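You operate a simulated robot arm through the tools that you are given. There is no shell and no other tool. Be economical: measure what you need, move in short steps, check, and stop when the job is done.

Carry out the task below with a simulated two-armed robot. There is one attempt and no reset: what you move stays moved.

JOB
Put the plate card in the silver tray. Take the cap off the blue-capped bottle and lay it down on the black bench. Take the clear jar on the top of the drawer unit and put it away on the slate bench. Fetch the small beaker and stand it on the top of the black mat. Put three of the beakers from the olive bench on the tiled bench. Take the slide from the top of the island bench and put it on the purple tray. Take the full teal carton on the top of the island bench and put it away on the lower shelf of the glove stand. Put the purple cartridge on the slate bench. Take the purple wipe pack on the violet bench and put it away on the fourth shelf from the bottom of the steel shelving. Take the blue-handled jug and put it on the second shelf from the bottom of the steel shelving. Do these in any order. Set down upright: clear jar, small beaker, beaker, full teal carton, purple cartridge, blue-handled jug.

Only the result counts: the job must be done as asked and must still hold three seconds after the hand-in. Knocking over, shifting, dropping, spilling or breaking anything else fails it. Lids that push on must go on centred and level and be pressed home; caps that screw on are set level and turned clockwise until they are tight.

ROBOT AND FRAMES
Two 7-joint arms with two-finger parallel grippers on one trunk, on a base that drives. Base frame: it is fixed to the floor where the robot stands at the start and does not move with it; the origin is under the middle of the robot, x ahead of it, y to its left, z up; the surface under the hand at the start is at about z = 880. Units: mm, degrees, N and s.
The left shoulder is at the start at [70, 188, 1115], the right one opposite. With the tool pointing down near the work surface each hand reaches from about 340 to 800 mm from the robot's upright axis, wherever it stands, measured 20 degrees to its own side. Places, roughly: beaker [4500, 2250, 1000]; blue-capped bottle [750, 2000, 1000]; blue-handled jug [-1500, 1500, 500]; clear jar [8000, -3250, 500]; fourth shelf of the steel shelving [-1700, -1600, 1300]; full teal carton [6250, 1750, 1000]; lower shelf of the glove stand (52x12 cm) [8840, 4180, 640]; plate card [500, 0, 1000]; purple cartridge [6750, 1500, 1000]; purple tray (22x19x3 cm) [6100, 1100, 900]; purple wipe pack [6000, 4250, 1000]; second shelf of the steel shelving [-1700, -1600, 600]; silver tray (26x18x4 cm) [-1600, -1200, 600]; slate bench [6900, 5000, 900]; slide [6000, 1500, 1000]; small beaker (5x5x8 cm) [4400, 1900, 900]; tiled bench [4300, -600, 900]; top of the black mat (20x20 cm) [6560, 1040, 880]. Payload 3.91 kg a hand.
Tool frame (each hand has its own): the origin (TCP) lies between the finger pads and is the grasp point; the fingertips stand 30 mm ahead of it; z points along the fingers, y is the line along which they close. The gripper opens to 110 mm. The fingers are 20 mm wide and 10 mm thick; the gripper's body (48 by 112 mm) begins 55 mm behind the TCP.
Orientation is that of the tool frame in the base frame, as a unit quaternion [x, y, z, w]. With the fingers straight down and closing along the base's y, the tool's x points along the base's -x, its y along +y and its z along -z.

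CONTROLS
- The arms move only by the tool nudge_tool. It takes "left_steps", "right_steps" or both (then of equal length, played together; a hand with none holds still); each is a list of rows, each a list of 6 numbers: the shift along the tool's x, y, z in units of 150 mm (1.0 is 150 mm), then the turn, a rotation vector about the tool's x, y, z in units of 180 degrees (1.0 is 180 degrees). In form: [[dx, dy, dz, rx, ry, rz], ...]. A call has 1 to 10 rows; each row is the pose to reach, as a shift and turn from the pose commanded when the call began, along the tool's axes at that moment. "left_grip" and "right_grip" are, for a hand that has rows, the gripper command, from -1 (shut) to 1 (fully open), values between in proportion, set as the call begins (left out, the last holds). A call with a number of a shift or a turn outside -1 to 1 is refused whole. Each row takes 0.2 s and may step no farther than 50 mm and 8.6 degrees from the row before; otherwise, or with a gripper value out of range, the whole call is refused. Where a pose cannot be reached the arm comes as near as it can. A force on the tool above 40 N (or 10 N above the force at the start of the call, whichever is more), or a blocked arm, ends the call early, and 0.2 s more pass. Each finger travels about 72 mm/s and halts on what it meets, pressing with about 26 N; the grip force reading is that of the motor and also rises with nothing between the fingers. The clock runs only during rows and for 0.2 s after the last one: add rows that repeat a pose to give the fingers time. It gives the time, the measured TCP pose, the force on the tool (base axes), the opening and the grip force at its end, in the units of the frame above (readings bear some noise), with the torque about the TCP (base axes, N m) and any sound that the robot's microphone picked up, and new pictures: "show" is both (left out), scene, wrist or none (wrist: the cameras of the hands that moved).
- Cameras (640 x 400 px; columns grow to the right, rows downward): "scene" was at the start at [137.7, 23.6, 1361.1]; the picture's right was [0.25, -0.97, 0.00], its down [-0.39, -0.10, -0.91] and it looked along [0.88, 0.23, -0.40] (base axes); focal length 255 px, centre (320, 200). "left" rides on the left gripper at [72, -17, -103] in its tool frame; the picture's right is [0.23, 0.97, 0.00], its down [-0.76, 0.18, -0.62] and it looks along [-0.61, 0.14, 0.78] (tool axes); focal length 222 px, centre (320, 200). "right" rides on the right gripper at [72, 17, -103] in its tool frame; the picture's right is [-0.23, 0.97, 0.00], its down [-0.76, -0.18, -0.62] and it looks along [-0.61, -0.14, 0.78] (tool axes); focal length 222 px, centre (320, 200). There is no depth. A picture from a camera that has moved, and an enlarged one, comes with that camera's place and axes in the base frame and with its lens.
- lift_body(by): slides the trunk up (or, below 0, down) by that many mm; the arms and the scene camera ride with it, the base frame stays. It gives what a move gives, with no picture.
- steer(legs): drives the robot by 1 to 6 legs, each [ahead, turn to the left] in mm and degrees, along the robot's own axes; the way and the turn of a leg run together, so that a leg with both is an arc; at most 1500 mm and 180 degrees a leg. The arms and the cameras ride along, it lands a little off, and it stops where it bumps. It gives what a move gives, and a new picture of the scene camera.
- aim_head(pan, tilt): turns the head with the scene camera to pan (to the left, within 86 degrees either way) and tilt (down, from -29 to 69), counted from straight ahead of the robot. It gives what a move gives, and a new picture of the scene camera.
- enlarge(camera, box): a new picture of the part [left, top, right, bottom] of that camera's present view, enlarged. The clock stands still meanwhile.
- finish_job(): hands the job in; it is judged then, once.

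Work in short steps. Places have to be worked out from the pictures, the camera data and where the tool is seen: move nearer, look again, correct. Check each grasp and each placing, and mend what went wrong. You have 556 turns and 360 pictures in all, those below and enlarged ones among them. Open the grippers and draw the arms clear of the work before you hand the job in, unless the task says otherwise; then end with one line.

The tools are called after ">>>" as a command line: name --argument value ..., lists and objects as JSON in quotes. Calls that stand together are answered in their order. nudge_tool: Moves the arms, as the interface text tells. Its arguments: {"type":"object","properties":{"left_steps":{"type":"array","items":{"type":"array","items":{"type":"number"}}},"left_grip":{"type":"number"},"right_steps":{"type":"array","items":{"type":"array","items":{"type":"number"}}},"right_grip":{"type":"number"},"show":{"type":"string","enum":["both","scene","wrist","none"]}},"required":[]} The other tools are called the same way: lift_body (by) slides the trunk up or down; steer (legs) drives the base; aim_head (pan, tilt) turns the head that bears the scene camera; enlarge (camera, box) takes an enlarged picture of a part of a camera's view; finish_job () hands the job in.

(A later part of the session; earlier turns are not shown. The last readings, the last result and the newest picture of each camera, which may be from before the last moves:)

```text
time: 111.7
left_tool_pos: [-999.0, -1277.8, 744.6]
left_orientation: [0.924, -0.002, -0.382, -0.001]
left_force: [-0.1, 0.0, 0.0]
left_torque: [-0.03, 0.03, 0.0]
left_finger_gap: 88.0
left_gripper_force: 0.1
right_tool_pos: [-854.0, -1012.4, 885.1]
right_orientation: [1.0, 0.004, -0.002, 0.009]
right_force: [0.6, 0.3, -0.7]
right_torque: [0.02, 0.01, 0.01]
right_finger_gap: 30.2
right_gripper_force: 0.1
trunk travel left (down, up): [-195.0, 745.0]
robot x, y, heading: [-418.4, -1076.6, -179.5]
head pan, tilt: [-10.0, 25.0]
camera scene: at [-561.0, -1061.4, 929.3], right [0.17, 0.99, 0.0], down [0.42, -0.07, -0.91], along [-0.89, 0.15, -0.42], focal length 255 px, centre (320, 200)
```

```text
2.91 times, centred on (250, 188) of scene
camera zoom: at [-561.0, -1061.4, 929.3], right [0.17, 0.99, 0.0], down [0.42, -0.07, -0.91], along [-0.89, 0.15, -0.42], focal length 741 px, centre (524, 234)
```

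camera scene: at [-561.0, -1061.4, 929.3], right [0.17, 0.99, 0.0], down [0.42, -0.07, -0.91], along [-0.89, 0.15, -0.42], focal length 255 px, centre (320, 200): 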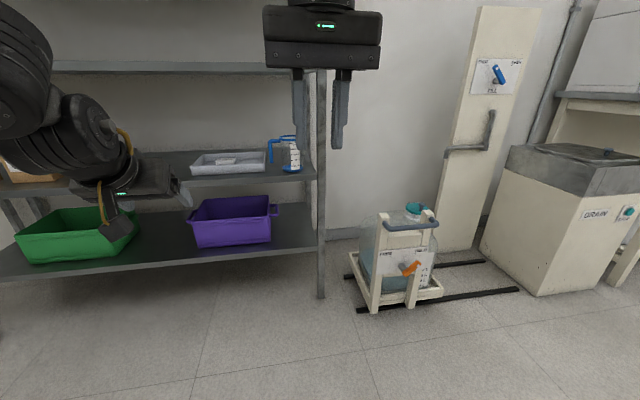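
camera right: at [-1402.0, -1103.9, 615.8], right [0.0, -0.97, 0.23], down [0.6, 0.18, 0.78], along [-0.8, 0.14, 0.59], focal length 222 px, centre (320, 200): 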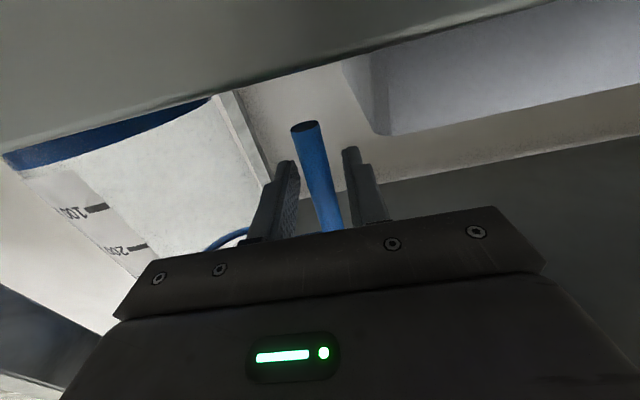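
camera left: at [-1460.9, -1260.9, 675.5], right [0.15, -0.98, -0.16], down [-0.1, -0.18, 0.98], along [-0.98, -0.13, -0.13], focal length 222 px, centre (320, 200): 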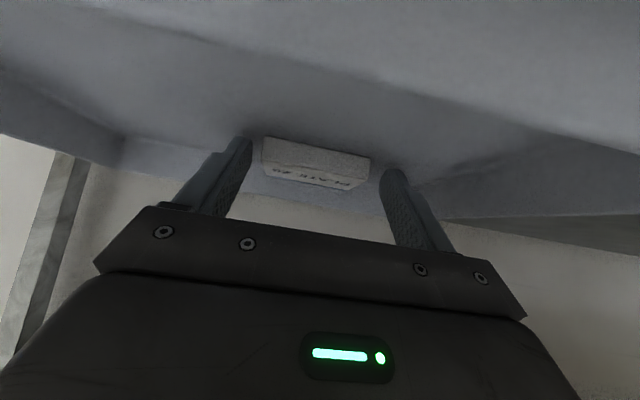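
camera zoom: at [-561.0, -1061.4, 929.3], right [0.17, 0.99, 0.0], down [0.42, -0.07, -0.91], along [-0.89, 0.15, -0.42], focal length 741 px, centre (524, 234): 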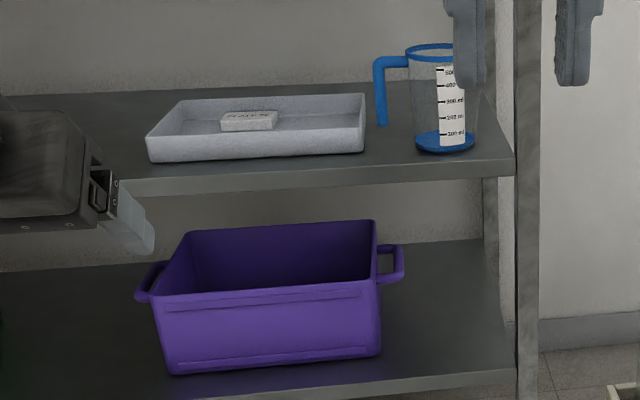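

Both placings hold. Next the blue-capped bottle: I raise the trunk and drive up the aisle to look at [750, 2000].

>>> lift_body --by 430

>>> steer --legs '[[0, -90], [1300, 0], [1300, 0], [0, -75]]'

>>> aim_head --pan 10 --tilt 20

```text
refused: 430 is not a number from -400 to 400
```

```text
time: 131.5
left_tool_pos: [65.0, 1854.2, 744.8]
left_orientation: [-0.116, 0.917, 0.048, 0.379]
left_force: [-0.7, -0.4, 0.2]
left_torque: [-0.02, -0.05, 0.0]
left_finger_gap: 88.4
left_gripper_force: 0.1
right_tool_pos: [-8.7, 1560.6, 885.4]
right_orientation: [-0.131, 0.991, 0.009, 0.001]
right_force: [-0.3, 0.2, 0.2]
right_torque: [-0.01, -0.03, 0.0]
right_finger_gap: 30.1
right_gripper_force: 0.0
trunk travel left (down, up): [-195.0, 745.0]
robot x, y, heading: [-442.2, 1511.9, 14.8]
head pan, tilt: [-10.0, 25.0]
camera scene: at [-307.1, 1533.7, 929.2], right [0.09, -1.0, 0.0], down [-0.42, -0.04, -0.91], along [0.9, 0.08, -0.42], focal length 255 px, centre (320, 200)
```

scene: 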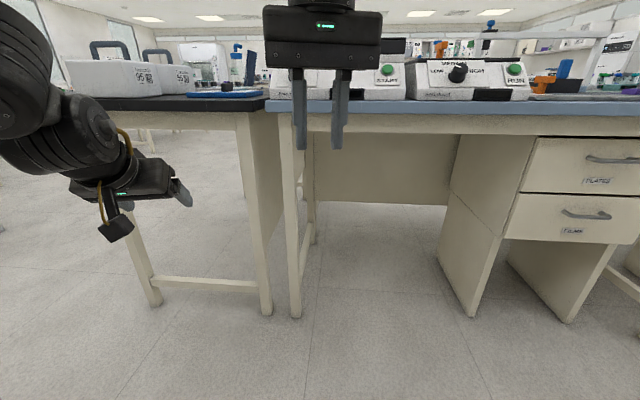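

```text
time: 132.3
left_tool_pos: [64.6, 1855.4, 744.6]
left_orientation: [-0.115, 0.917, 0.047, 0.379]
left_force: [0.6, -0.1, -0.3]
left_torque: [0.02, 0.0, 0.03]
left_finger_gap: 88.1
left_gripper_force: 0.1
right_tool_pos: [-7.9, 1561.1, 885.6]
right_orientation: [-0.13, 0.991, 0.009, 0.001]
right_force: [0.6, -0.1, 0.1]
right_torque: [-0.01, -0.02, 0.0]
right_finger_gap: 30.3
right_gripper_force: 0.1
trunk travel left (down, up): [-195.0, 745.0]
robot x, y, heading: [-444.9, 1514.3, 15.1]
head pan, tilt: [10.0, 20.0]
camera scene: at [-314.6, 1565.1, 937.3], right [0.42, -0.91, 0.0], down [-0.31, -0.14, -0.94], along [0.85, 0.4, -0.34], focal length 255 px, centre (320, 200)
```

scene: 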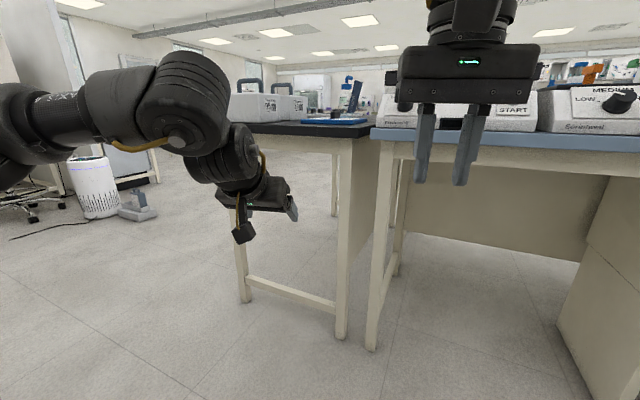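

The black-topped bench is at the left end. I raise the trunk and look again.

>>> lift_body --by 400

>>> aim_head --pan 12 --tilt 25

>>> enlarge --camera "scene" --box '[220, 80, 440, 217]'

```text
time: 136.1
left_tool_pos: [65.0, 1854.1, 1144.3]
left_orientation: [-0.116, 0.917, 0.048, 0.378]
left_force: [-0.5, -0.6, -0.3]
left_torque: [0.0, -0.01, 0.0]
left_finger_gap: 88.2
left_gripper_force: 0.0
right_tool_pos: [-8.1, 1559.7, 1285.0]
right_orientation: [-0.131, 0.991, 0.009, 0.001]
right_force: [-0.3, -0.6, -0.3]
right_torque: [0.01, 0.04, 0.0]
right_finger_gap: 30.3
right_gripper_force: 0.2
trunk travel left (down, up): [-595.0, 345.0]
robot x, y, heading: [-445.4, 1513.7, 15.3]
head pan, tilt: [10.0, 20.0]
```

```text
time: 136.8
left_tool_pos: [66.0, 1854.2, 1143.7]
left_orientation: [-0.115, 0.917, 0.048, 0.379]
left_force: [-0.7, -0.9, 0.3]
left_torque: [-0.02, -0.01, 0.0]
left_finger_gap: 88.1
left_gripper_force: 0.1
right_tool_pos: [-7.4, 1559.9, 1285.3]
right_orientation: [-0.13, 0.991, 0.009, 0.001]
right_force: [-0.3, -0.2, -0.3]
right_torque: [0.02, 0.01, -0.01]
right_finger_gap: 30.5
right_gripper_force: 0.0
trunk travel left (down, up): [-595.0, 345.0]
robot x, y, heading: [-447.4, 1509.5, 14.9]
head pan, tilt: [12.0, 25.0]
camera scene: at [-316.8, 1567.7, 1329.2], right [0.45, -0.89, 0.0], down [-0.38, -0.19, -0.91], along [0.81, 0.41, -0.42], focal length 255 px, centre (320, 200)
```

scene: 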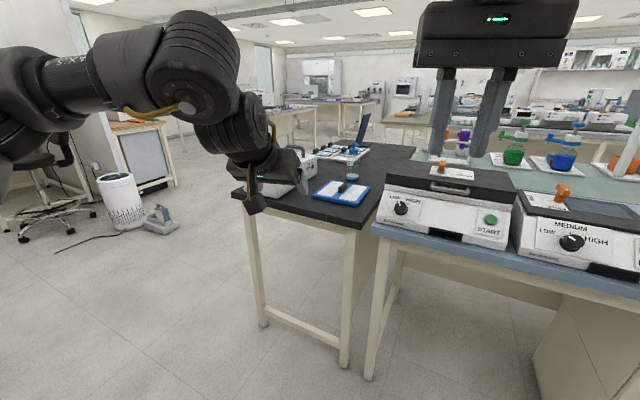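

```text
2.91 times, centred on (330, 148) of scene
camera zoom: at [-316.8, 1567.7, 1329.2], right [0.45, -0.89, 0.0], down [-0.38, -0.19, -0.91], along [0.81, 0.41, -0.42], focal length 741 px, centre (291, 350)
```

zoom: 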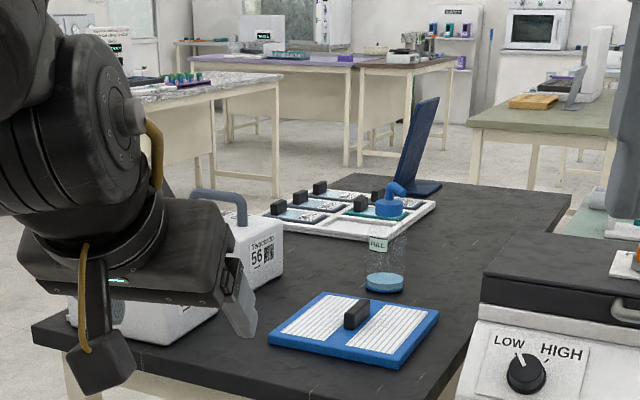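

I see the bottle with the blue cap at about (871, 1986), standing on the black bench behind a blue pad. I fold the left hand back down first, raise a bit, and drive in front of it.

>>> nudge_tool --left_steps '[[0.07, 0, -0.16, 0, 0.04, 0], [0.14, 0, -0.33, 0, 0.08, 0], [0.21, 0, -0.5, 0, 0.12, 0], [0.28, 0, -0.66, 0, 0.16, 0], [0.35, 0, -0.82, 0, 0.2, 0], [0.42, 0, -0.95, 0, 0.245, 0]]' --show "none"

>>> lift_body --by 100

>>> steer --legs '[[0, 23], [620, 0], [0, -38]]'

>>> aim_head --pan 10 --tilt 30

```text
time: 138.2
left_tool_pos: [-74.3, 1817.2, 1201.9]
left_orientation: [-0.126, 0.992, 0.0, 0.007]
left_force: [-0.4, -0.3, 0.3]
left_torque: [0.01, -0.01, 0.01]
left_finger_gap: 88.0
left_gripper_force: 0.0
right_tool_pos: [-8.3, 1560.1, 1285.4]
right_orientation: [-0.131, 0.991, 0.01, 0.0]
right_force: [0.3, 0.0, -0.4]
right_torque: [-0.01, 0.0, -0.01]
right_finger_gap: 30.1
right_gripper_force: 0.1
trunk travel left (down, up): [-595.0, 345.0]
robot x, y, heading: [-442.6, 1511.1, 15.1]
head pan, tilt: [12.0, 25.0]
```

```text
time: 139.5
left_tool_pos: [-74.1, 1819.1, 1300.8]
left_orientation: [-0.125, 0.992, 0.002, 0.007]
left_force: [-1.0, -0.3, 0.5]
left_torque: [-0.01, 0.03, 0.02]
left_finger_gap: 87.7
left_gripper_force: 0.1
right_tool_pos: [-7.8, 1561.6, 1386.4]
right_orientation: [-0.131, 0.991, 0.009, 0.001]
right_force: [-0.6, 0.4, -0.3]
right_torque: [0.0, 0.0, -0.02]
right_finger_gap: 30.0
right_gripper_force: 0.1
trunk travel left (down, up): [-695.0, 245.0]
robot x, y, heading: [-445.3, 1514.7, 15.0]
head pan, tilt: [12.0, 25.0]
```

```text
time: 146.0
left_tool_pos: [479.8, 2093.5, 1300.0]
left_orientation: [0.006, 1.0, -0.001, 0.008]
left_force: [-0.1, -0.4, 0.5]
left_torque: [0.03, -0.02, 0.0]
left_finger_gap: 88.1
left_gripper_force: 0.1
right_tool_pos: [478.6, 1827.0, 1385.5]
right_orientation: [0.001, 1.0, 0.009, 0.003]
right_force: [-0.1, 0.8, 1.0]
right_torque: [0.03, -0.02, 0.01]
right_finger_gap: 30.1
right_gripper_force: 0.1
trunk travel left (down, up): [-695.0, 245.0]
robot x, y, heading: [43.4, 1893.7, -0.0]
head pan, tilt: [12.0, 25.0]
camera scene: at [181.9, 1913.8, 1429.2], right [0.21, -0.98, 0.0], down [-0.41, -0.09, -0.91], along [0.89, 0.19, -0.42], focal length 255 px, centre (320, 200)
```

scene: 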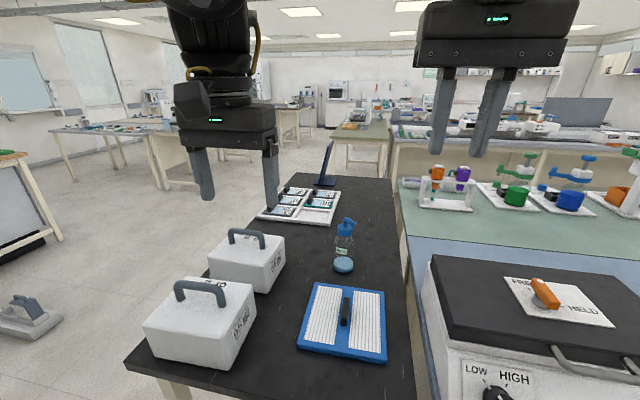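

```text
time: 146.7
left_tool_pos: [481.6, 2092.5, 1300.8]
left_orientation: [0.006, 1.0, 0.0, 0.006]
left_force: [0.1, 0.1, -0.7]
left_torque: [0.0, -0.02, 0.0]
left_finger_gap: 88.0
left_gripper_force: 0.0
right_tool_pos: [478.6, 1825.7, 1386.2]
right_orientation: [0.0, 1.0, 0.008, 0.003]
right_force: [0.2, -0.3, -1.0]
right_torque: [0.01, 0.0, 0.01]
right_finger_gap: 30.1
right_gripper_force: 0.1
trunk travel left (down, up): [-695.0, 245.0]
robot x, y, heading: [45.7, 1893.6, 0.1]
head pan, tilt: [10.0, 30.0]
camera scene: at [181.0, 1909.7, 1421.2], right [0.17, -0.98, 0.0], down [-0.49, -0.09, -0.87], along [0.85, 0.15, -0.5], focal length 255 px, centre (320, 200)
```

scene: 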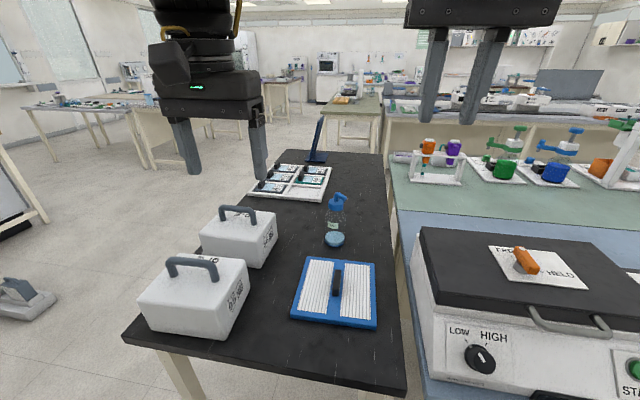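

>>> enlarge --camera "scene" --box '[280, 180, 390, 250]'

```text
5.71 times, centred on (335, 215) of scene
camera zoom: at [181.0, 1909.7, 1421.2], right [0.17, -0.98, 0.0], down [-0.49, -0.09, -0.87], along [0.85, 0.15, -0.5], focal length 1456 px, centre (234, 114)
```

zoom: 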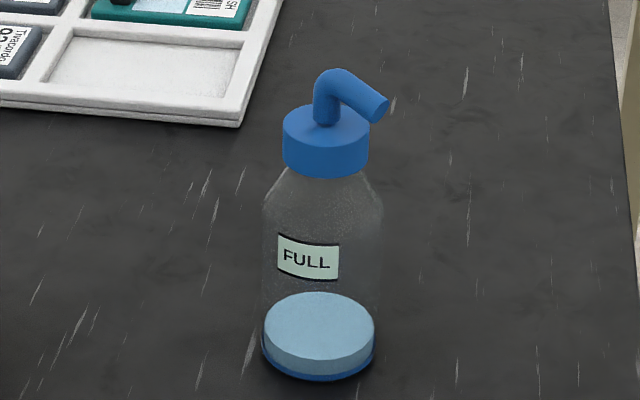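

It is a wash-bottle type cap (≈45 mm across, z≈1023–1045) with a spout toward -y; bottle about 65 mm wide at (823, 1974). I move a bit closer and more in line with it so both hands can work.

>>> steer --legs '[[0, 38], [90, 0], [0, -38]]'

>>> aim_head --pan 0 --tilt 35

```text
time: 151.3
left_tool_pos: [552.0, 2148.1, 1301.0]
left_orientation: [0.006, 1.0, 0.0, 0.007]
left_force: [1.1, 0.4, -0.6]
left_torque: [0.0, -0.02, 0.04]
left_finger_gap: 88.4
left_gripper_force: 0.1
right_tool_pos: [549.3, 1882.1, 1385.9]
right_orientation: [0.002, 1.0, 0.009, 0.003]
right_force: [1.0, -0.1, 0.6]
right_torque: [-0.03, 0.03, 0.03]
right_finger_gap: 30.2
right_gripper_force: 0.0
trunk travel left (down, up): [-695.0, 245.0]
robot x, y, heading: [115.7, 1950.2, -0.4]
head pan, tilt: [10.0, 30.0]
camera scene: at [251.8, 1965.7, 1421.3], right [0.17, -0.99, 0.0], down [-0.49, -0.09, -0.87], along [0.85, 0.15, -0.5], focal length 255 px, centre (320, 200)
```

scene: 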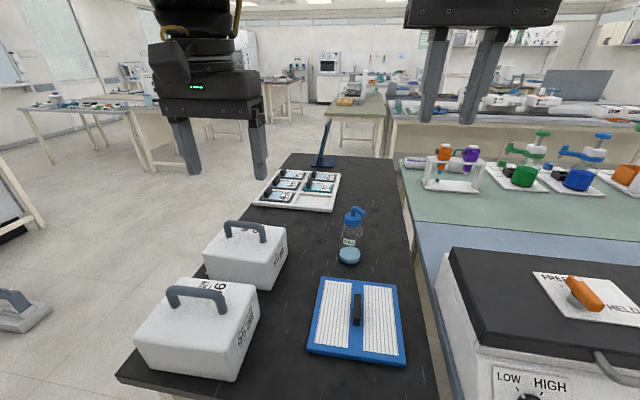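

```text
time: 152.1
left_tool_pos: [552.2, 2147.8, 1301.5]
left_orientation: [0.006, 1.0, 0.001, 0.008]
left_force: [-0.4, 0.8, 0.0]
left_torque: [-0.01, 0.01, 0.01]
left_finger_gap: 87.9
left_gripper_force: 0.0
right_tool_pos: [549.9, 1881.3, 1385.9]
right_orientation: [0.002, 1.0, 0.009, 0.003]
right_force: [0.4, 0.5, -0.3]
right_torque: [0.01, -0.01, -0.01]
right_finger_gap: 30.4
right_gripper_force: 0.1
trunk travel left (down, up): [-695.0, 245.0]
robot x, y, heading: [114.2, 1951.6, -0.2]
head pan, tilt: [0.0, 35.0]
camera scene: at [251.3, 1949.5, 1413.4], right [0.0, -1.0, 0.0], down [-0.57, 0.0, -0.82], along [0.82, 0.0, -0.57], focal length 255 px, centre (320, 200)
```

scene: 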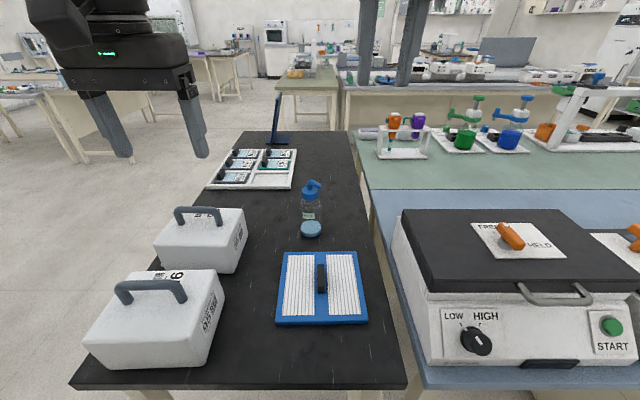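

Bottle at about (838, 1976). I bring the right hand toward it while rotating it 90° so that it closes along x, clear of the spout.

>>> nudge_tool --right_steps '[[-0.1, 0.04, 0.06, 0, 0, 0.045], [-0.2, 0.08, 0.12, 0, 0, 0.09], [-0.3, 0.12, 0.18, 0, 0, 0.135], [-0.4, 0.16, 0.24, 0, 0, 0.18], [-0.5, 0.2, 0.3, 0, 0, 0.225], [-0.6, 0.24, 0.36, 0, 0, 0.27], [-0.7, 0.28, 0.42, 0, 0, 0.315], [-0.8, 0.32, 0.48, 0, 0, 0.36], [-0.9, 0.36, 0.54, 0, 0, 0.405], [-1.0, 0.4, 0.6, 0, 0, 0.45]]' --right_grip 0.4 --show "wrist"

```text
time: 154.3
left_tool_pos: [552.6, 2148.5, 1300.0]
left_orientation: [0.006, 1.0, -0.001, 0.007]
left_force: [0.3, -0.7, -0.3]
left_torque: [-0.06, 0.03, 0.02]
left_finger_gap: 87.9
left_gripper_force: 0.0
right_tool_pos: [671.4, 1954.2, 1275.3]
right_orientation: [0.654, 0.756, 0.014, -0.007]
right_force: [-0.3, -0.1, 0.5]
right_torque: [-0.01, 0.02, 0.02]
right_finger_gap: 77.0
right_gripper_force: 0.1
right hand out of reach, approached as far as the arm can: row 6, 7, 8, 9, 10
trunk travel left (down, up): [-695.0, 245.0]
robot x, y, heading: [114.1, 1952.5, -0.1]
head pan, tilt: [0.0, 35.0]
camera right: at [677.1, 2023.0, 1379.8], right [1.0, -0.08, 0.01], down [-0.07, -0.8, 0.6], along [-0.05, -0.6, -0.8], focal length 222 px, centre (320, 200)
```

right: 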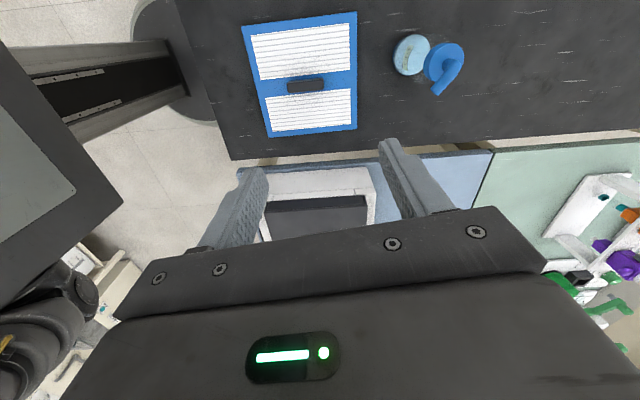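

The cap is at about (837, 1981). I lower and extend toward it, keeping above it.

>>> nudge_tool --right_steps '[[0, 0.1, 0.3, 0, 0, 0.02], [0, 0.25, 0.55, 0, 0, 0.04], [0, 0.5, 0.7, 0, 0, 0.047], [0, 0.75, 0.8, 0, 0, 0.047], [0, 0.95, 0.85, 0, 0, 0.047]]' --show "wrist"

```text
time: 155.5
left_tool_pos: [552.3, 2149.8, 1300.4]
left_orientation: [0.006, 1.0, 0.0, 0.007]
left_force: [1.2, 1.1, -1.0]
left_torque: [0.02, 0.01, 0.0]
left_finger_gap: 88.1
left_gripper_force: 0.0
right_tool_pos: [743.2, 1967.3, 1133.0]
right_orientation: [0.707, 0.707, 0.01, -0.006]
right_force: [-0.7, -0.7, 0.1]
right_torque: [-0.02, 0.02, -0.01]
right_finger_gap: 76.9
right_gripper_force: 0.0
right hand out of reach, approached as far as the arm can: row 3, 4, 5
trunk travel left (down, up): [-695.0, 245.0]
robot x, y, heading: [111.9, 1949.5, -0.2]
head pan, tilt: [0.0, 35.0]
camera right: at [758.5, 2037.0, 1237.7], right [0.97, -0.22, 0.0], down [-0.18, -0.77, 0.61], along [-0.14, -0.59, -0.79], focal length 222 px, centre (320, 200)
```

right: 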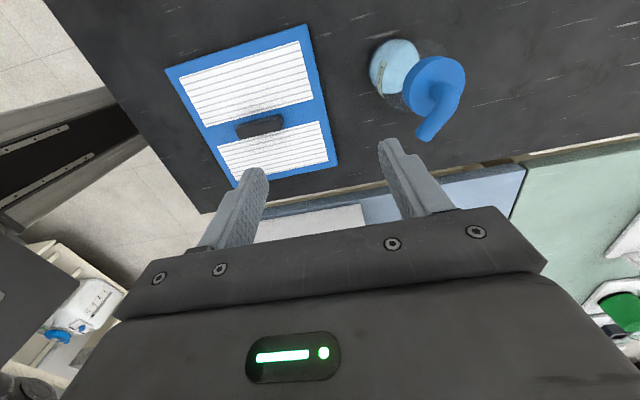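

The hand is too high relative to the shoulder for this reach. I raise the trunk 100 mm and drive 40 mm forward, then extend and lower again.

>>> lift_body --by 100

>>> steer --legs '[[40, 0]]'

>>> nudge_tool --right_steps '[[0.06, 0.1, 0.3, 0, 0, 0], [0.07, 0.3, 0.5, 0, 0, 0], [0.07, 0.35, 0.8, 0, 0, 0]]' --show "wrist"

```text
time: 156.8
left_tool_pos: [552.4, 2148.4, 1399.7]
left_orientation: [0.006, 1.0, -0.001, 0.007]
left_force: [1.1, 0.0, 0.1]
left_torque: [0.03, 0.03, 0.01]
left_finger_gap: 87.9
left_gripper_force: 0.0
right_tool_pos: [743.3, 1967.8, 1234.4]
right_orientation: [0.706, 0.709, 0.008, -0.006]
right_force: [-0.1, 0.6, -0.4]
right_torque: [0.0, -0.03, -0.02]
right_finger_gap: 77.0
right_gripper_force: 0.1
trunk travel left (down, up): [-795.0, 145.0]
robot x, y, heading: [111.6, 1953.0, -0.0]
head pan, tilt: [0.0, 35.0]
```

```text
time: 157.7
left_tool_pos: [580.4, 2148.2, 1404.9]
left_orientation: [0.006, 1.0, 0.001, 0.013]
left_force: [-1.2, -0.2, 0.5]
left_torque: [-0.02, -0.04, 0.02]
left_finger_gap: 87.8
left_gripper_force: 0.1
right_tool_pos: [771.9, 1970.0, 1245.2]
right_orientation: [0.705, 0.709, 0.017, -0.003]
right_force: [0.0, 0.5, 1.5]
right_torque: [0.02, -0.06, 0.0]
right_finger_gap: 77.0
right_gripper_force: 0.1
trunk travel left (down, up): [-795.0, 145.0]
robot x, y, heading: [153.6, 1949.4, -0.0]
head pan, tilt: [0.0, 35.0]
camera scene: at [279.9, 1950.2, 1514.6], right [0.0, -1.0, 0.0], down [-0.57, 0.0, -0.82], along [0.82, 0.0, -0.57], focal length 255 px, centre (320, 200)
```

scene: 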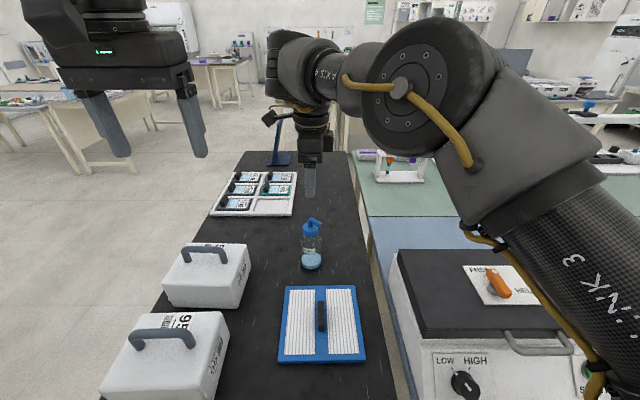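

```text
time: 158.5
left_tool_pos: [587.7, 2147.1, 1402.3]
left_orientation: [0.006, 1.0, 0.001, 0.01]
left_force: [0.0, 0.1, 0.8]
left_torque: [0.01, 0.04, -0.01]
left_finger_gap: 88.0
left_gripper_force: 0.1
right_tool_pos: [809.6, 1972.1, 1118.6]
right_orientation: [0.705, 0.709, 0.017, -0.005]
right_force: [-0.8, -1.2, 0.6]
right_torque: [0.0, 0.02, -0.01]
right_finger_gap: 76.9
right_gripper_force: 0.0
right hand out of reach, approached as far as the arm can: row 2, 3
trunk travel left (down, up): [-795.0, 145.0]
robot x, y, heading: [154.5, 1952.1, -0.3]
head pan, tilt: [0.0, 35.0]
camera right: at [824.1, 2040.7, 1224.5], right [0.97, -0.22, 0.01], down [-0.18, -0.78, 0.6], along [-0.13, -0.58, -0.8], focal length 222 px, centre (320, 200)
```

right: 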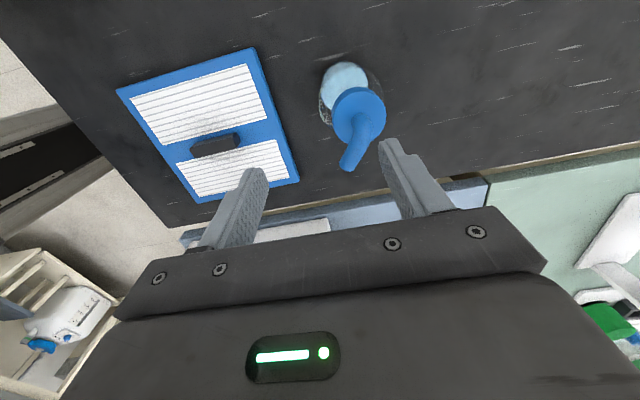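

The readings suggest the base is pressing against something (slight tilt). I back off 30 mm.

>>> steer --legs '[[-30, 0]]'

>>> nudge_tool --right_steps '[[0.06, 0.1, 0, 0, 0, 0], [0.06, 0.3, 0.1, 0, 0, 0]]' --show "wrist"

```text
time: 159.3
left_tool_pos: [570.4, 2148.8, 1398.1]
left_orientation: [0.007, 1.0, -0.001, 0.003]
left_force: [1.2, -1.1, 0.6]
left_torque: [-0.01, 0.08, 0.01]
left_finger_gap: 88.0
left_gripper_force: 0.1
right_tool_pos: [788.5, 1972.2, 1113.1]
right_orientation: [0.706, 0.708, 0.013, -0.007]
right_force: [0.8, 0.1, -0.5]
right_torque: [-0.01, 0.06, 0.0]
right_finger_gap: 77.2
right_gripper_force: 0.2
trunk travel left (down, up): [-795.0, 145.0]
robot x, y, heading: [127.7, 1952.5, -0.1]
head pan, tilt: [0.0, 35.0]
camera scene: at [271.3, 1950.3, 1512.2], right [0.0, -1.0, 0.0], down [-0.58, 0.0, -0.81], along [0.81, 0.0, -0.58], focal length 255 px, centre (320, 200)
```

scene: 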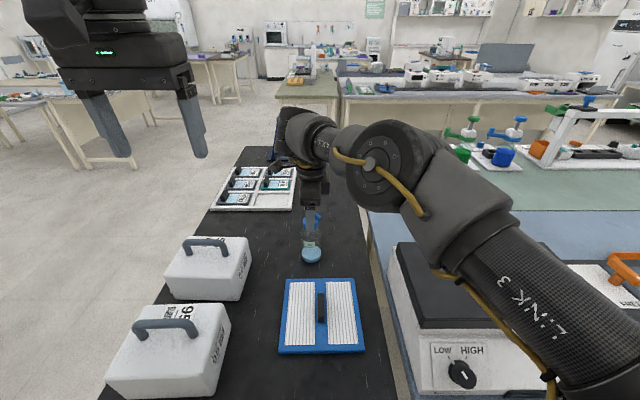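

```text
time: 159.9
left_tool_pos: [565.3, 2148.0, 1400.2]
left_orientation: [0.007, 1.0, 0.0, 0.006]
left_force: [1.0, -0.4, -0.3]
left_torque: [0.0, 0.06, 0.01]
left_finger_gap: 87.9
left_gripper_force: 0.1
right_tool_pos: [788.2, 1968.8, 1101.5]
right_orientation: [0.706, 0.708, 0.016, -0.006]
right_force: [-0.2, -0.5, -0.3]
right_torque: [0.0, 0.05, 0.0]
right_finger_gap: 77.1
right_gripper_force: 0.0
right hand out of reach, approached as far as the arm can: row 1, 2
trunk travel left (down, up): [-795.0, 145.0]
robot x, y, heading: [125.9, 1949.9, -0.1]
head pan, tilt: [0.0, 35.0]
camera right: at [803.8, 2035.9, 1207.7], right [0.97, -0.22, 0.01], down [-0.18, -0.78, 0.6], along [-0.13, -0.58, -0.8], focal length 222 px, centre (320, 200)
```

right: 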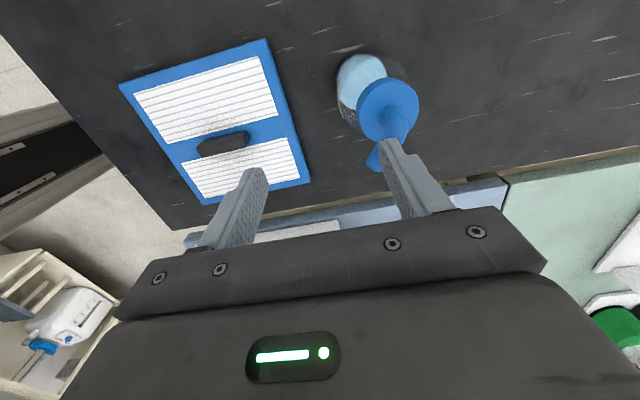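

The right hand's reach straight ahead is too short here. Better plan: hold the bottle with the left hand horizontally, bring it nearer, and take the cap off with the right hand. First I move the right hand up and away.

>>> nudge_tool --right_steps '[[0, 0, -0.3, 0, 0, 0], [0, -0.1, -0.6, 0, 0, 0], [-0.2, -0.3, -0.7, 0, 0, 0], [-0.4, -0.5, -0.8, 0, 0, 0], [-0.6, -0.7, -0.9, 0, 0, 0], [-0.8, -0.85, -1.0, 0, 0, 0]]' --show "none"

>>> lift_body --by -120

>>> nudge_tool --left_steps '[[0, 0, 0, 0, -0.04, 0], [0, -0.05, 0, 0, -0.08, 0], [-0.05, -0.1, 0.05, 0, -0.12, 0], [-0.1, -0.2, 0.1, 0, -0.16, 0], [-0.15, -0.3, 0.15, 0, -0.2, 0], [-0.2, -0.4, 0.2, 0, -0.24, 0], [-0.25, -0.5, 0.25, 0, -0.28, 0], [-0.3, -0.6, 0.3, 0, -0.32, 0], [-0.35, -0.7, 0.35, 0, -0.36, 0], [-0.4, -0.8, 0.4, 0, -0.4, 0]]' --show "both"

```text
time: 161.3
left_tool_pos: [560.2, 2145.4, 1402.5]
left_orientation: [0.007, 1.0, 0.001, 0.009]
left_force: [-0.6, 0.0, -0.7]
left_torque: [0.02, -0.03, 0.0]
left_finger_gap: 87.8
left_gripper_force: 0.1
right_tool_pos: [655.6, 1841.2, 1250.2]
right_orientation: [0.705, 0.709, 0.018, -0.005]
right_force: [0.4, -0.8, -0.2]
right_torque: [0.02, 0.01, -0.02]
right_finger_gap: 77.1
right_gripper_force: 0.1
right hand out of reach, approached as far as the arm can: row 1
trunk travel left (down, up): [-795.0, 145.0]
robot x, y, heading: [122.3, 1949.7, -0.2]
head pan, tilt: [0.0, 35.0]
```

```text
time: 162.8
left_tool_pos: [559.9, 2147.2, 1281.5]
left_orientation: [0.007, 1.0, 0.0, 0.008]
left_force: [0.4, 0.4, 0.0]
left_torque: [-0.02, -0.06, -0.03]
left_finger_gap: 87.8
left_gripper_force: 0.0
right_tool_pos: [656.0, 1844.6, 1129.7]
right_orientation: [0.706, 0.708, 0.016, -0.006]
right_force: [1.0, 0.6, -1.0]
right_torque: [0.0, 0.04, -0.03]
right_finger_gap: 76.9
right_gripper_force: 0.1
trunk travel left (down, up): [-675.0, 265.0]
robot x, y, heading: [122.6, 1947.6, 0.2]
head pan, tilt: [0.0, 35.0]
```

```text
time: 165.0
left_tool_pos: [767.9, 2069.3, 1274.5]
left_orientation: [0.014, 0.806, -0.006, 0.592]
left_force: [-0.4, -1.0, 0.1]
left_torque: [0.03, 0.02, 0.02]
left_finger_gap: 88.2
left_gripper_force: 0.0
left hand out of reach, approached as far as the arm can: row 4, 5, 6, 7, 8, 9, 10
right_tool_pos: [659.2, 1841.4, 1128.5]
right_orientation: [0.706, 0.708, 0.016, -0.008]
right_force: [0.4, -0.8, -0.3]
right_torque: [0.04, 0.0, -0.03]
right_finger_gap: 77.1
right_gripper_force: 0.0
trunk travel left (down, up): [-675.0, 265.0]
robot x, y, heading: [122.8, 1948.9, -0.1]
head pan, tilt: [0.0, 35.0]
camera scene: at [264.9, 1946.9, 1393.0], right [0.0, -1.0, 0.0], down [-0.58, 0.0, -0.82], along [0.82, 0.0, -0.58], focal length 255 px, centre (320, 200)
camera left: at [646.8, 2055.3, 1235.8], right [-0.04, 0.98, -0.21], down [-0.36, 0.18, 0.91], along [0.93, 0.11, 0.35], focal length 222 px, centre (320, 200)
```

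scene: 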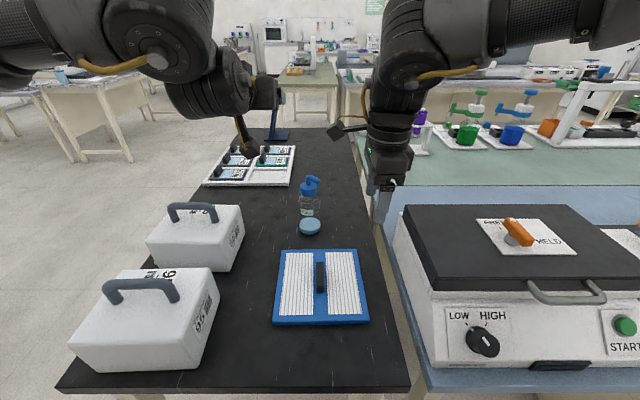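
left: 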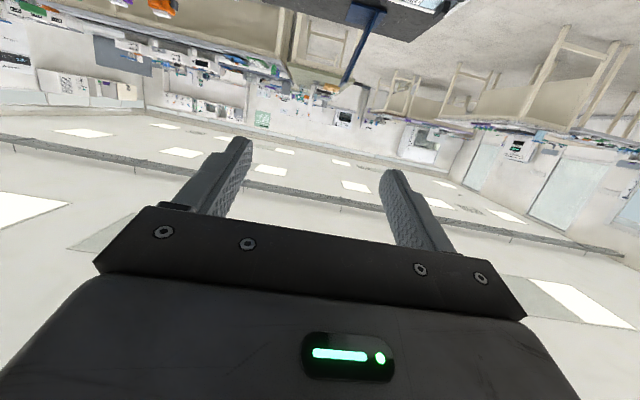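

The left hand is nearly horizontal. I lower it and bring it in line behind the bottle (y≈1978).

>>> nudge_tool --left_steps '[[0.1, -0.15, -0.2, 0, 0, 0], [0.3, -0.35, -0.22, 0, 0, 0], [0.55, -0.5, -0.22, 0, 0, 0], [0.8, -0.63, -0.22, 0, 0, 0], [0.97, -0.63, -0.22, 0, 0, 0]]' --show "none"

>>> nudge_tool --left_steps '[[0.2, 0, -0.1, 0, -0.02, 0], [0.4, 0, -0.1, 0, -0.04, 0], [0.6, 0, -0.1, 0, -0.06, 0]]' --show "both"

```text
time: 166.2
left_tool_pos: [804.6, 1993.6, 1160.9]
left_orientation: [0.007, 0.804, -0.006, 0.594]
left_force: [-0.5, -1.0, -0.8]
left_torque: [-0.02, 0.01, -0.02]
left_finger_gap: 87.8
left_gripper_force: 0.0
left hand out of reach, approached as far as the arm can: row 1, 2, 3, 4, 5
right_tool_pos: [656.7, 1844.0, 1129.0]
right_orientation: [0.706, 0.708, 0.016, -0.007]
right_force: [0.4, 0.4, -0.6]
right_torque: [-0.03, 0.01, -0.02]
right_finger_gap: 77.0
right_gripper_force: 0.0
trunk travel left (down, up): [-675.0, 265.0]
robot x, y, heading: [123.0, 1950.0, 0.1]
head pan, tilt: [0.0, 35.0]
```

```text
time: 167.0
left_tool_pos: [776.3, 1977.9, 1079.5]
left_orientation: [0.02, 0.746, -0.02, 0.665]
left_force: [0.2, -0.4, 1.1]
left_torque: [0.0, 0.03, 0.0]
left_finger_gap: 87.6
left_gripper_force: 0.1
left hand out of reach, approached as far as the arm can: row 1, 2, 3
right_tool_pos: [656.1, 1845.0, 1130.0]
right_orientation: [0.705, 0.709, 0.016, -0.006]
right_force: [-0.4, 0.4, 0.1]
right_torque: [-0.03, 0.02, -0.03]
right_finger_gap: 76.8
right_gripper_force: 0.1
trunk travel left (down, up): [-675.0, 265.0]
robot x, y, heading: [123.1, 1948.3, -0.2]
head pan, tilt: [0.0, 35.0]
camera scene: at [261.4, 1949.8, 1393.5], right [0.0, -1.0, 0.0], down [-0.57, 0.0, -0.82], along [0.82, 0.0, -0.57], focal length 255 px, centre (320, 200)
camera left: at [664.3, 1967.9, 1019.5], right [0.03, 0.97, -0.23], down [-0.52, 0.21, 0.83], along [0.85, 0.09, 0.51], focal length 222 px, centre (320, 200)
```

scene: 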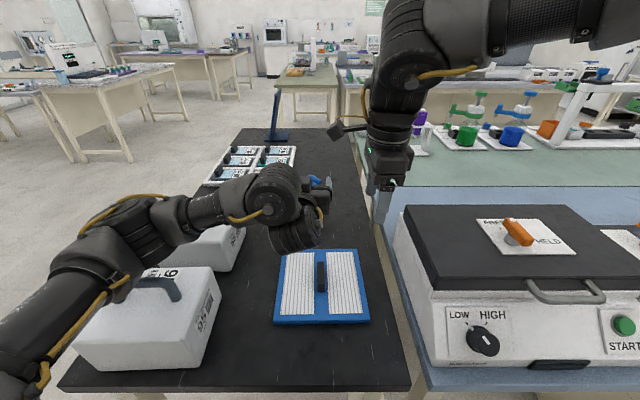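
left: 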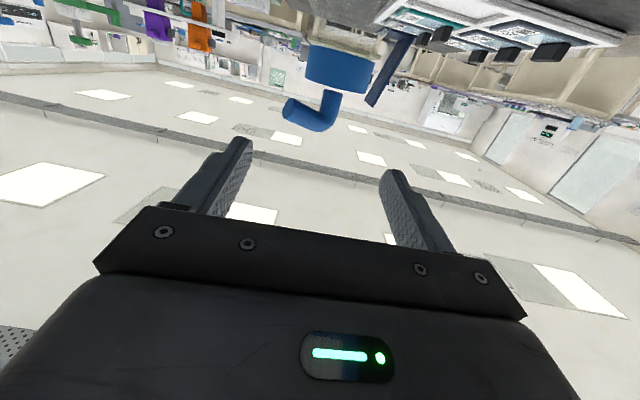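

The left elbow would come too close to the cases. I retract the left arm up the way it came and fold it, and will instead use the right hand from above from a position further left.

>>> nudge_tool --left_steps '[[-0.3, 0, 0, 0, 0, 0], [-0.6, 0.05, -0.05, 0, 0.03, 0], [-0.8, 0.1, -0.2, 0, 0.07, 0], [-1.0, 0.2, -0.35, 0, 0.11, 0], [-1.0, 0.35, -0.5, 0, 0.15, 0], [-1.0, 0.5, -0.65, 0, 0.19, 0], [-1.0, 0.6, -0.8, 0, 0.23, 0], [-1.0, 0.7, -0.95, 0, 0.27, 0], [-1.0, 0.8, -1.0, 0, 0.31, 0], [-1.0, 0.85, -1.0, 0, 0.35, 0]]' --show "scene"

```text
time: 167.7
left_tool_pos: [749.7, 2026.1, 1275.9]
left_orientation: [-0.007, 0.72, -0.009, 0.694]
left_force: [-0.2, 1.1, 4.4]
left_torque: [-0.01, 0.33, -0.02]
left_finger_gap: 88.0
left_gripper_force: 0.0
right_tool_pos: [650.9, 1855.9, 1126.7]
right_orientation: [0.704, 0.71, 0.015, 0.001]
right_force: [-0.7, -0.3, 0.6]
right_torque: [-0.05, -0.1, 0.0]
right_finger_gap: 77.1
right_gripper_force: 0.0
trunk travel left (down, up): [-675.0, 265.0]
robot x, y, heading: [124.6, 1952.0, 0.3]
head pan, tilt: [0.0, 35.0]
stopped in row 3 (left hand): the arm was blocked; the commanded pose is now the measured one
camera scene: at [218.7, 1952.8, 1397.1], right [0.0, -1.0, 0.0], down [-0.55, 0.0, -0.84], along [0.84, 0.0, -0.55], focal length 255 px, centre (320, 200)
```

scene: 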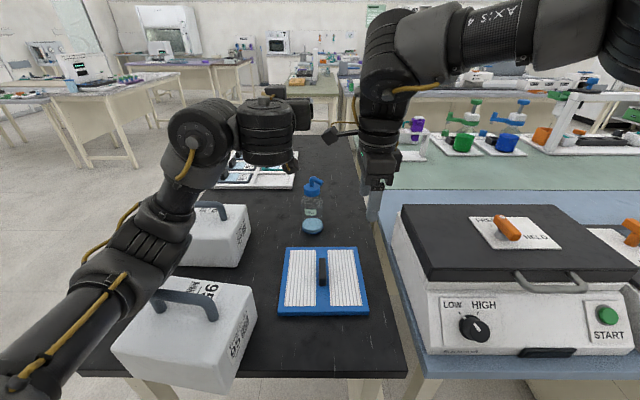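

The arm was blocked. I look closely at the cases before doing anything else.

>>> enlarge --camera "scene" --box '[20, 170, 300, 400]'

```text
1.74 times, centred on (160, 285) of scene
camera zoom: at [218.7, 1952.8, 1397.1], right [0.0, -1.0, 0.0], down [-0.55, 0.0, -0.84], along [0.84, 0.0, -0.55], focal length 443 px, centre (598, 52)
```

zoom: 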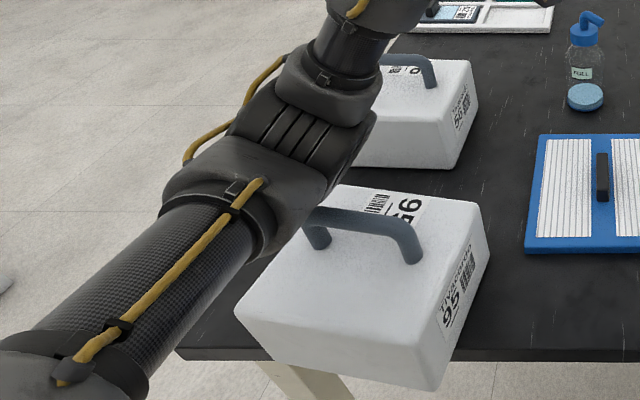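

Case 95 has been dragged a little by the elbow; I will have to restore it to its original place. The arm presses down on it, so I lift the trunk straight up to release.

>>> lift_body --by 60

>>> aim_head --pan 10 --tilt 45

```text
time: 168.4
left_tool_pos: [718.3, 2026.2, 1321.7]
left_orientation: [-0.05, 0.723, -0.03, 0.689]
left_force: [0.7, -0.3, -0.1]
left_torque: [0.04, -0.03, 0.08]
left_finger_gap: 87.9
left_gripper_force: 0.1
right_tool_pos: [639.3, 1853.4, 1218.0]
right_orientation: [0.722, 0.686, 0.085, 0.018]
right_force: [0.1, 0.3, 1.5]
right_torque: [0.07, 0.08, 0.06]
right_finger_gap: 77.3
right_gripper_force: 0.1
trunk travel left (down, up): [-721.0, 219.0]
robot x, y, heading: [124.0, 1949.5, 0.3]
head pan, tilt: [0.0, 35.0]
stopped: the arm was blocked; the commanded pose is now the measured one
```

```text
time: 169.1
left_tool_pos: [739.1, 2021.1, 1318.8]
left_orientation: [-0.028, 0.719, -0.015, 0.694]
left_force: [-0.3, 1.0, 0.2]
left_torque: [0.03, -0.01, -0.04]
left_finger_gap: 87.9
left_gripper_force: 0.1
right_tool_pos: [651.1, 1850.4, 1194.4]
right_orientation: [0.715, 0.698, 0.048, 0.008]
right_force: [-0.2, 0.1, 0.0]
right_torque: [-0.01, -0.03, -0.02]
right_finger_gap: 77.3
right_gripper_force: 0.0
trunk travel left (down, up): [-721.0, 219.0]
robot x, y, heading: [127.3, 1950.2, 0.3]
head pan, tilt: [10.0, 45.0]
camera scene: at [286.2, 1961.7, 1424.8], right [0.17, -0.98, -0.01], down [-0.71, -0.12, -0.69], along [0.68, 0.12, -0.72], focal length 255 px, centre (320, 200)
```

scene: 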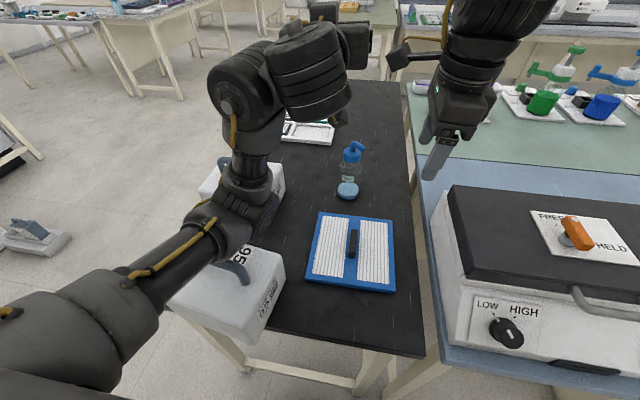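

>>> enlarge --camera "scene" --box '[130, 150, 330, 370]'

>>> nudge_tool --left_steps '[[0, 0, 0, 0, 0, 0]]' --show "wrist"

```text
1.82 times, centred on (230, 260) of scene
camera zoom: at [286.2, 1961.7, 1424.8], right [0.17, -0.98, -0.01], down [-0.71, -0.12, -0.69], along [0.68, 0.12, -0.72], focal length 463 px, centre (484, 91)
```

zoom: 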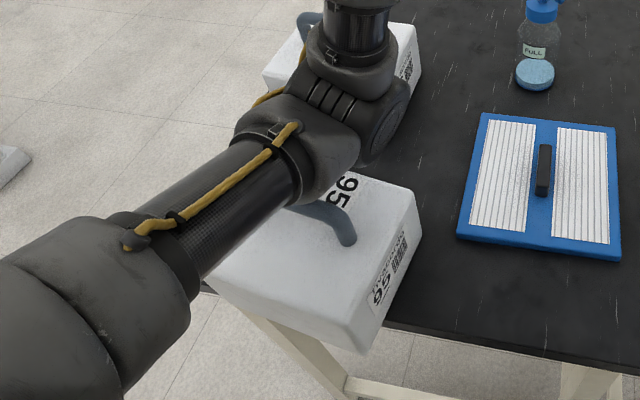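

```text
time: 169.5
left_tool_pos: [714.6, 2024.9, 1328.6]
left_orientation: [-0.03, 0.713, -0.016, 0.7]
left_force: [-0.1, 0.1, -0.7]
left_torque: [0.01, -0.04, 0.0]
left_finger_gap: 87.9
left_gripper_force: 0.0
right_tool_pos: [627.3, 1853.7, 1203.3]
right_orientation: [0.714, 0.698, 0.056, 0.016]
right_force: [0.0, 0.0, 0.6]
right_torque: [0.01, 0.01, -0.02]
right_finger_gap: 77.3
right_gripper_force: 0.0
trunk travel left (down, up): [-721.0, 219.0]
robot x, y, heading: [123.0, 1951.5, -0.1]
head pan, tilt: [10.0, 45.0]
camera left: at [610.6, 2001.8, 1259.5], right [-0.02, 0.96, -0.29], down [-0.61, 0.22, 0.76], along [0.79, 0.19, 0.58], focal length 222 px, centre (320, 200)
```

left: 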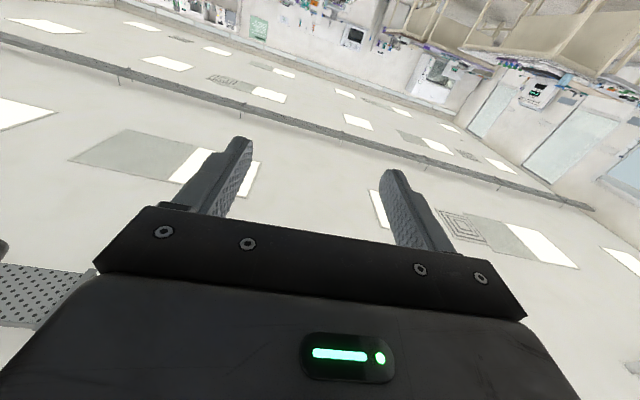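

The robot is rocking. I hold still for a second to see whether it settles.

>>> nudge_tool --right_steps '[[0, 0, 0, 0, 0, 0], [0, 0, 0, 0, 0, 0], [0, 0, 0, 0, 0, 0], [0, 0, 0, 0, 0, 0], [0, 0, 0, 0, 0, 0]]' --show "scene"

```text
time: 170.7
left_tool_pos: [724.5, 2024.1, 1324.4]
left_orientation: [-0.028, 0.715, -0.017, 0.698]
left_force: [-0.6, -0.2, 0.0]
left_torque: [0.01, -0.01, 0.01]
left_finger_gap: 87.7
left_gripper_force: 0.1
right_tool_pos: [636.8, 1853.3, 1200.5]
right_orientation: [0.713, 0.699, 0.053, 0.013]
right_force: [-0.7, 0.1, 0.0]
right_torque: [0.0, -0.01, -0.03]
right_finger_gap: 77.1
right_gripper_force: 0.0
trunk travel left (down, up): [-721.0, 219.0]
robot x, y, heading: [123.9, 1952.4, 0.1]
head pan, tilt: [10.0, 45.0]
camera scene: at [254.8, 1964.4, 1424.8], right [0.17, -0.98, 0.0], down [-0.7, -0.12, -0.71], along [0.7, 0.12, -0.71], focal length 255 px, centre (320, 200)
```

scene: 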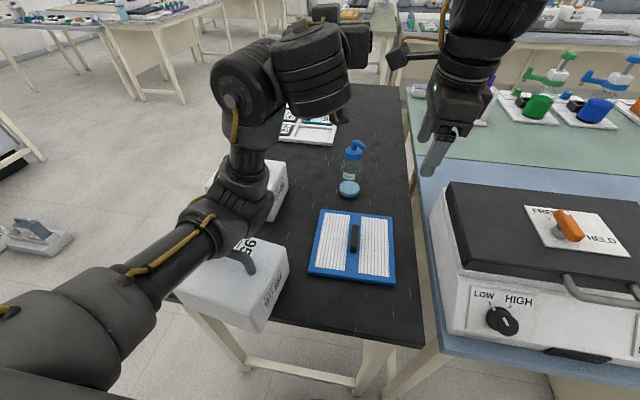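

It has settled level. I lift the trunk 60 mm more and watch whether the case stays put.

>>> lift_body --by 60

>>> enlarge --camera "scene" --box '[100, 130, 340, 370]'

```text
time: 171.7
left_tool_pos: [723.5, 2024.8, 1385.3]
left_orientation: [-0.029, 0.715, -0.016, 0.698]
left_force: [0.2, 0.4, 0.4]
left_torque: [0.02, -0.01, 0.01]
left_finger_gap: 88.0
left_gripper_force: 0.0
right_tool_pos: [636.2, 1852.7, 1258.6]
right_orientation: [0.714, 0.698, 0.053, 0.013]
right_force: [-0.4, 0.3, 0.1]
right_torque: [-0.01, -0.03, 0.0]
right_finger_gap: 77.1
right_gripper_force: 0.1
trunk travel left (down, up): [-781.0, 159.0]
robot x, y, heading: [129.3, 1954.0, 0.2]
head pan, tilt: [10.0, 45.0]
```

```text
1.67 times, centred on (220, 250) of scene
camera zoom: at [254.6, 1964.3, 1484.8], right [0.17, -0.98, 0.0], down [-0.7, -0.12, -0.71], along [0.7, 0.12, -0.71], focal length 424 px, centre (487, 117)
```

zoom: 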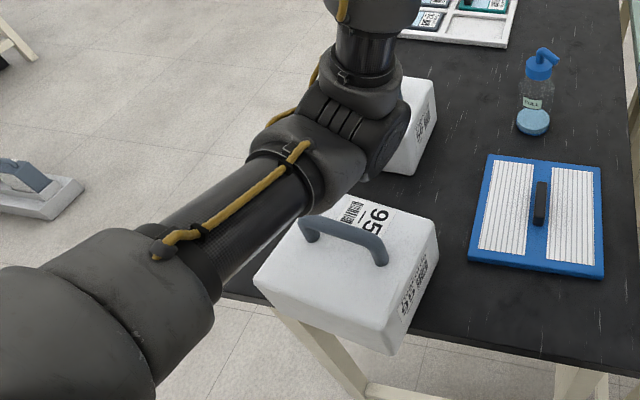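

The arm is clear of the case now. I raise further and fold the left arm.

>>> lift_body --by 150

>>> nudge_tool --left_steps '[[0, 0.05, -0.15, 0, 0.04, 0], [0, 0.1, -0.3, 0, 0.08, 0], [0, 0.15, -0.45, 0, 0.12, 0], [0, 0.2, -0.6, 0, 0.16, 0], [0, 0.3, -0.75, 0, 0.2, 0], [0, 0.4, -0.85, 0, 0.24, 0], [0, 0.5, -0.95, 0, 0.28, 0], [0, 0.6, -1.0, 0, 0.32, 0], [0, 0.7, -1.0, 0, 0.36, 0], [0, 0.8, -1.0, 0, 0.4, 0]]' --show "scene"

```text
time: 173.5
left_tool_pos: [724.2, 2025.6, 1535.3]
left_orientation: [-0.029, 0.716, -0.017, 0.698]
left_force: [0.7, 0.1, 0.2]
left_torque: [0.03, 0.01, 0.0]
left_finger_gap: 87.8
left_gripper_force: 0.0
right_tool_pos: [636.5, 1852.7, 1409.6]
right_orientation: [0.714, 0.698, 0.053, 0.013]
right_force: [-0.1, 0.3, 0.4]
right_torque: [0.02, -0.03, 0.01]
right_finger_gap: 77.0
right_gripper_force: 0.0
trunk travel left (down, up): [-931.0, 9.0]
robot x, y, heading: [125.5, 1950.5, 0.2]
head pan, tilt: [10.0, 45.0]
```

```text
time: 175.5
left_tool_pos: [785.4, 2075.0, 1262.8]
left_orientation: [-0.032, 0.966, -0.036, 0.252]
left_force: [4.9, -13.3, -0.7]
left_torque: [0.92, 0.19, 1.8]
left_finger_gap: 88.0
left_gripper_force: 0.0
left hand out of reach, approached as far as the arm can: row 2, 3, 4, 5, 6, 7, 8, 9
right_tool_pos: [637.0, 1853.2, 1409.0]
right_orientation: [0.714, 0.698, 0.053, 0.013]
right_force: [0.2, 0.8, 0.1]
right_torque: [-0.01, -0.03, 0.0]
right_finger_gap: 76.9
right_gripper_force: 0.1
trunk travel left (down, up): [-931.0, 9.0]
robot x, y, heading: [127.5, 1950.1, 0.2]
head pan, tilt: [10.0, 45.0]
stopped in row 9 (left hand): the force on the tool passed its limit at 173 N (the readings are from after the stop); the commanded pose is now the measured one
camera scene: at [255.2, 1966.0, 1634.8], right [0.17, -0.98, 0.0], down [-0.7, -0.12, -0.71], along [0.7, 0.12, -0.71], focal length 255 px, centre (320, 200)
```

scene: 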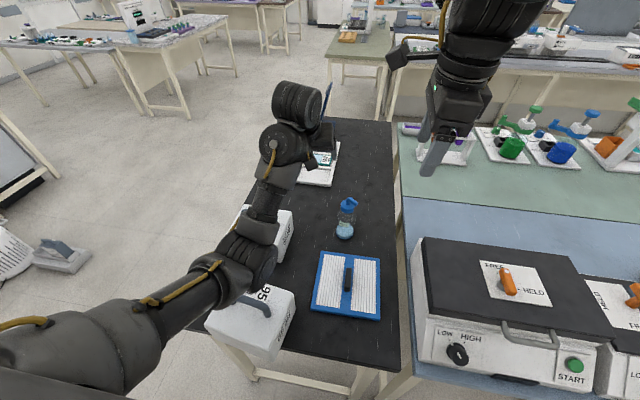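

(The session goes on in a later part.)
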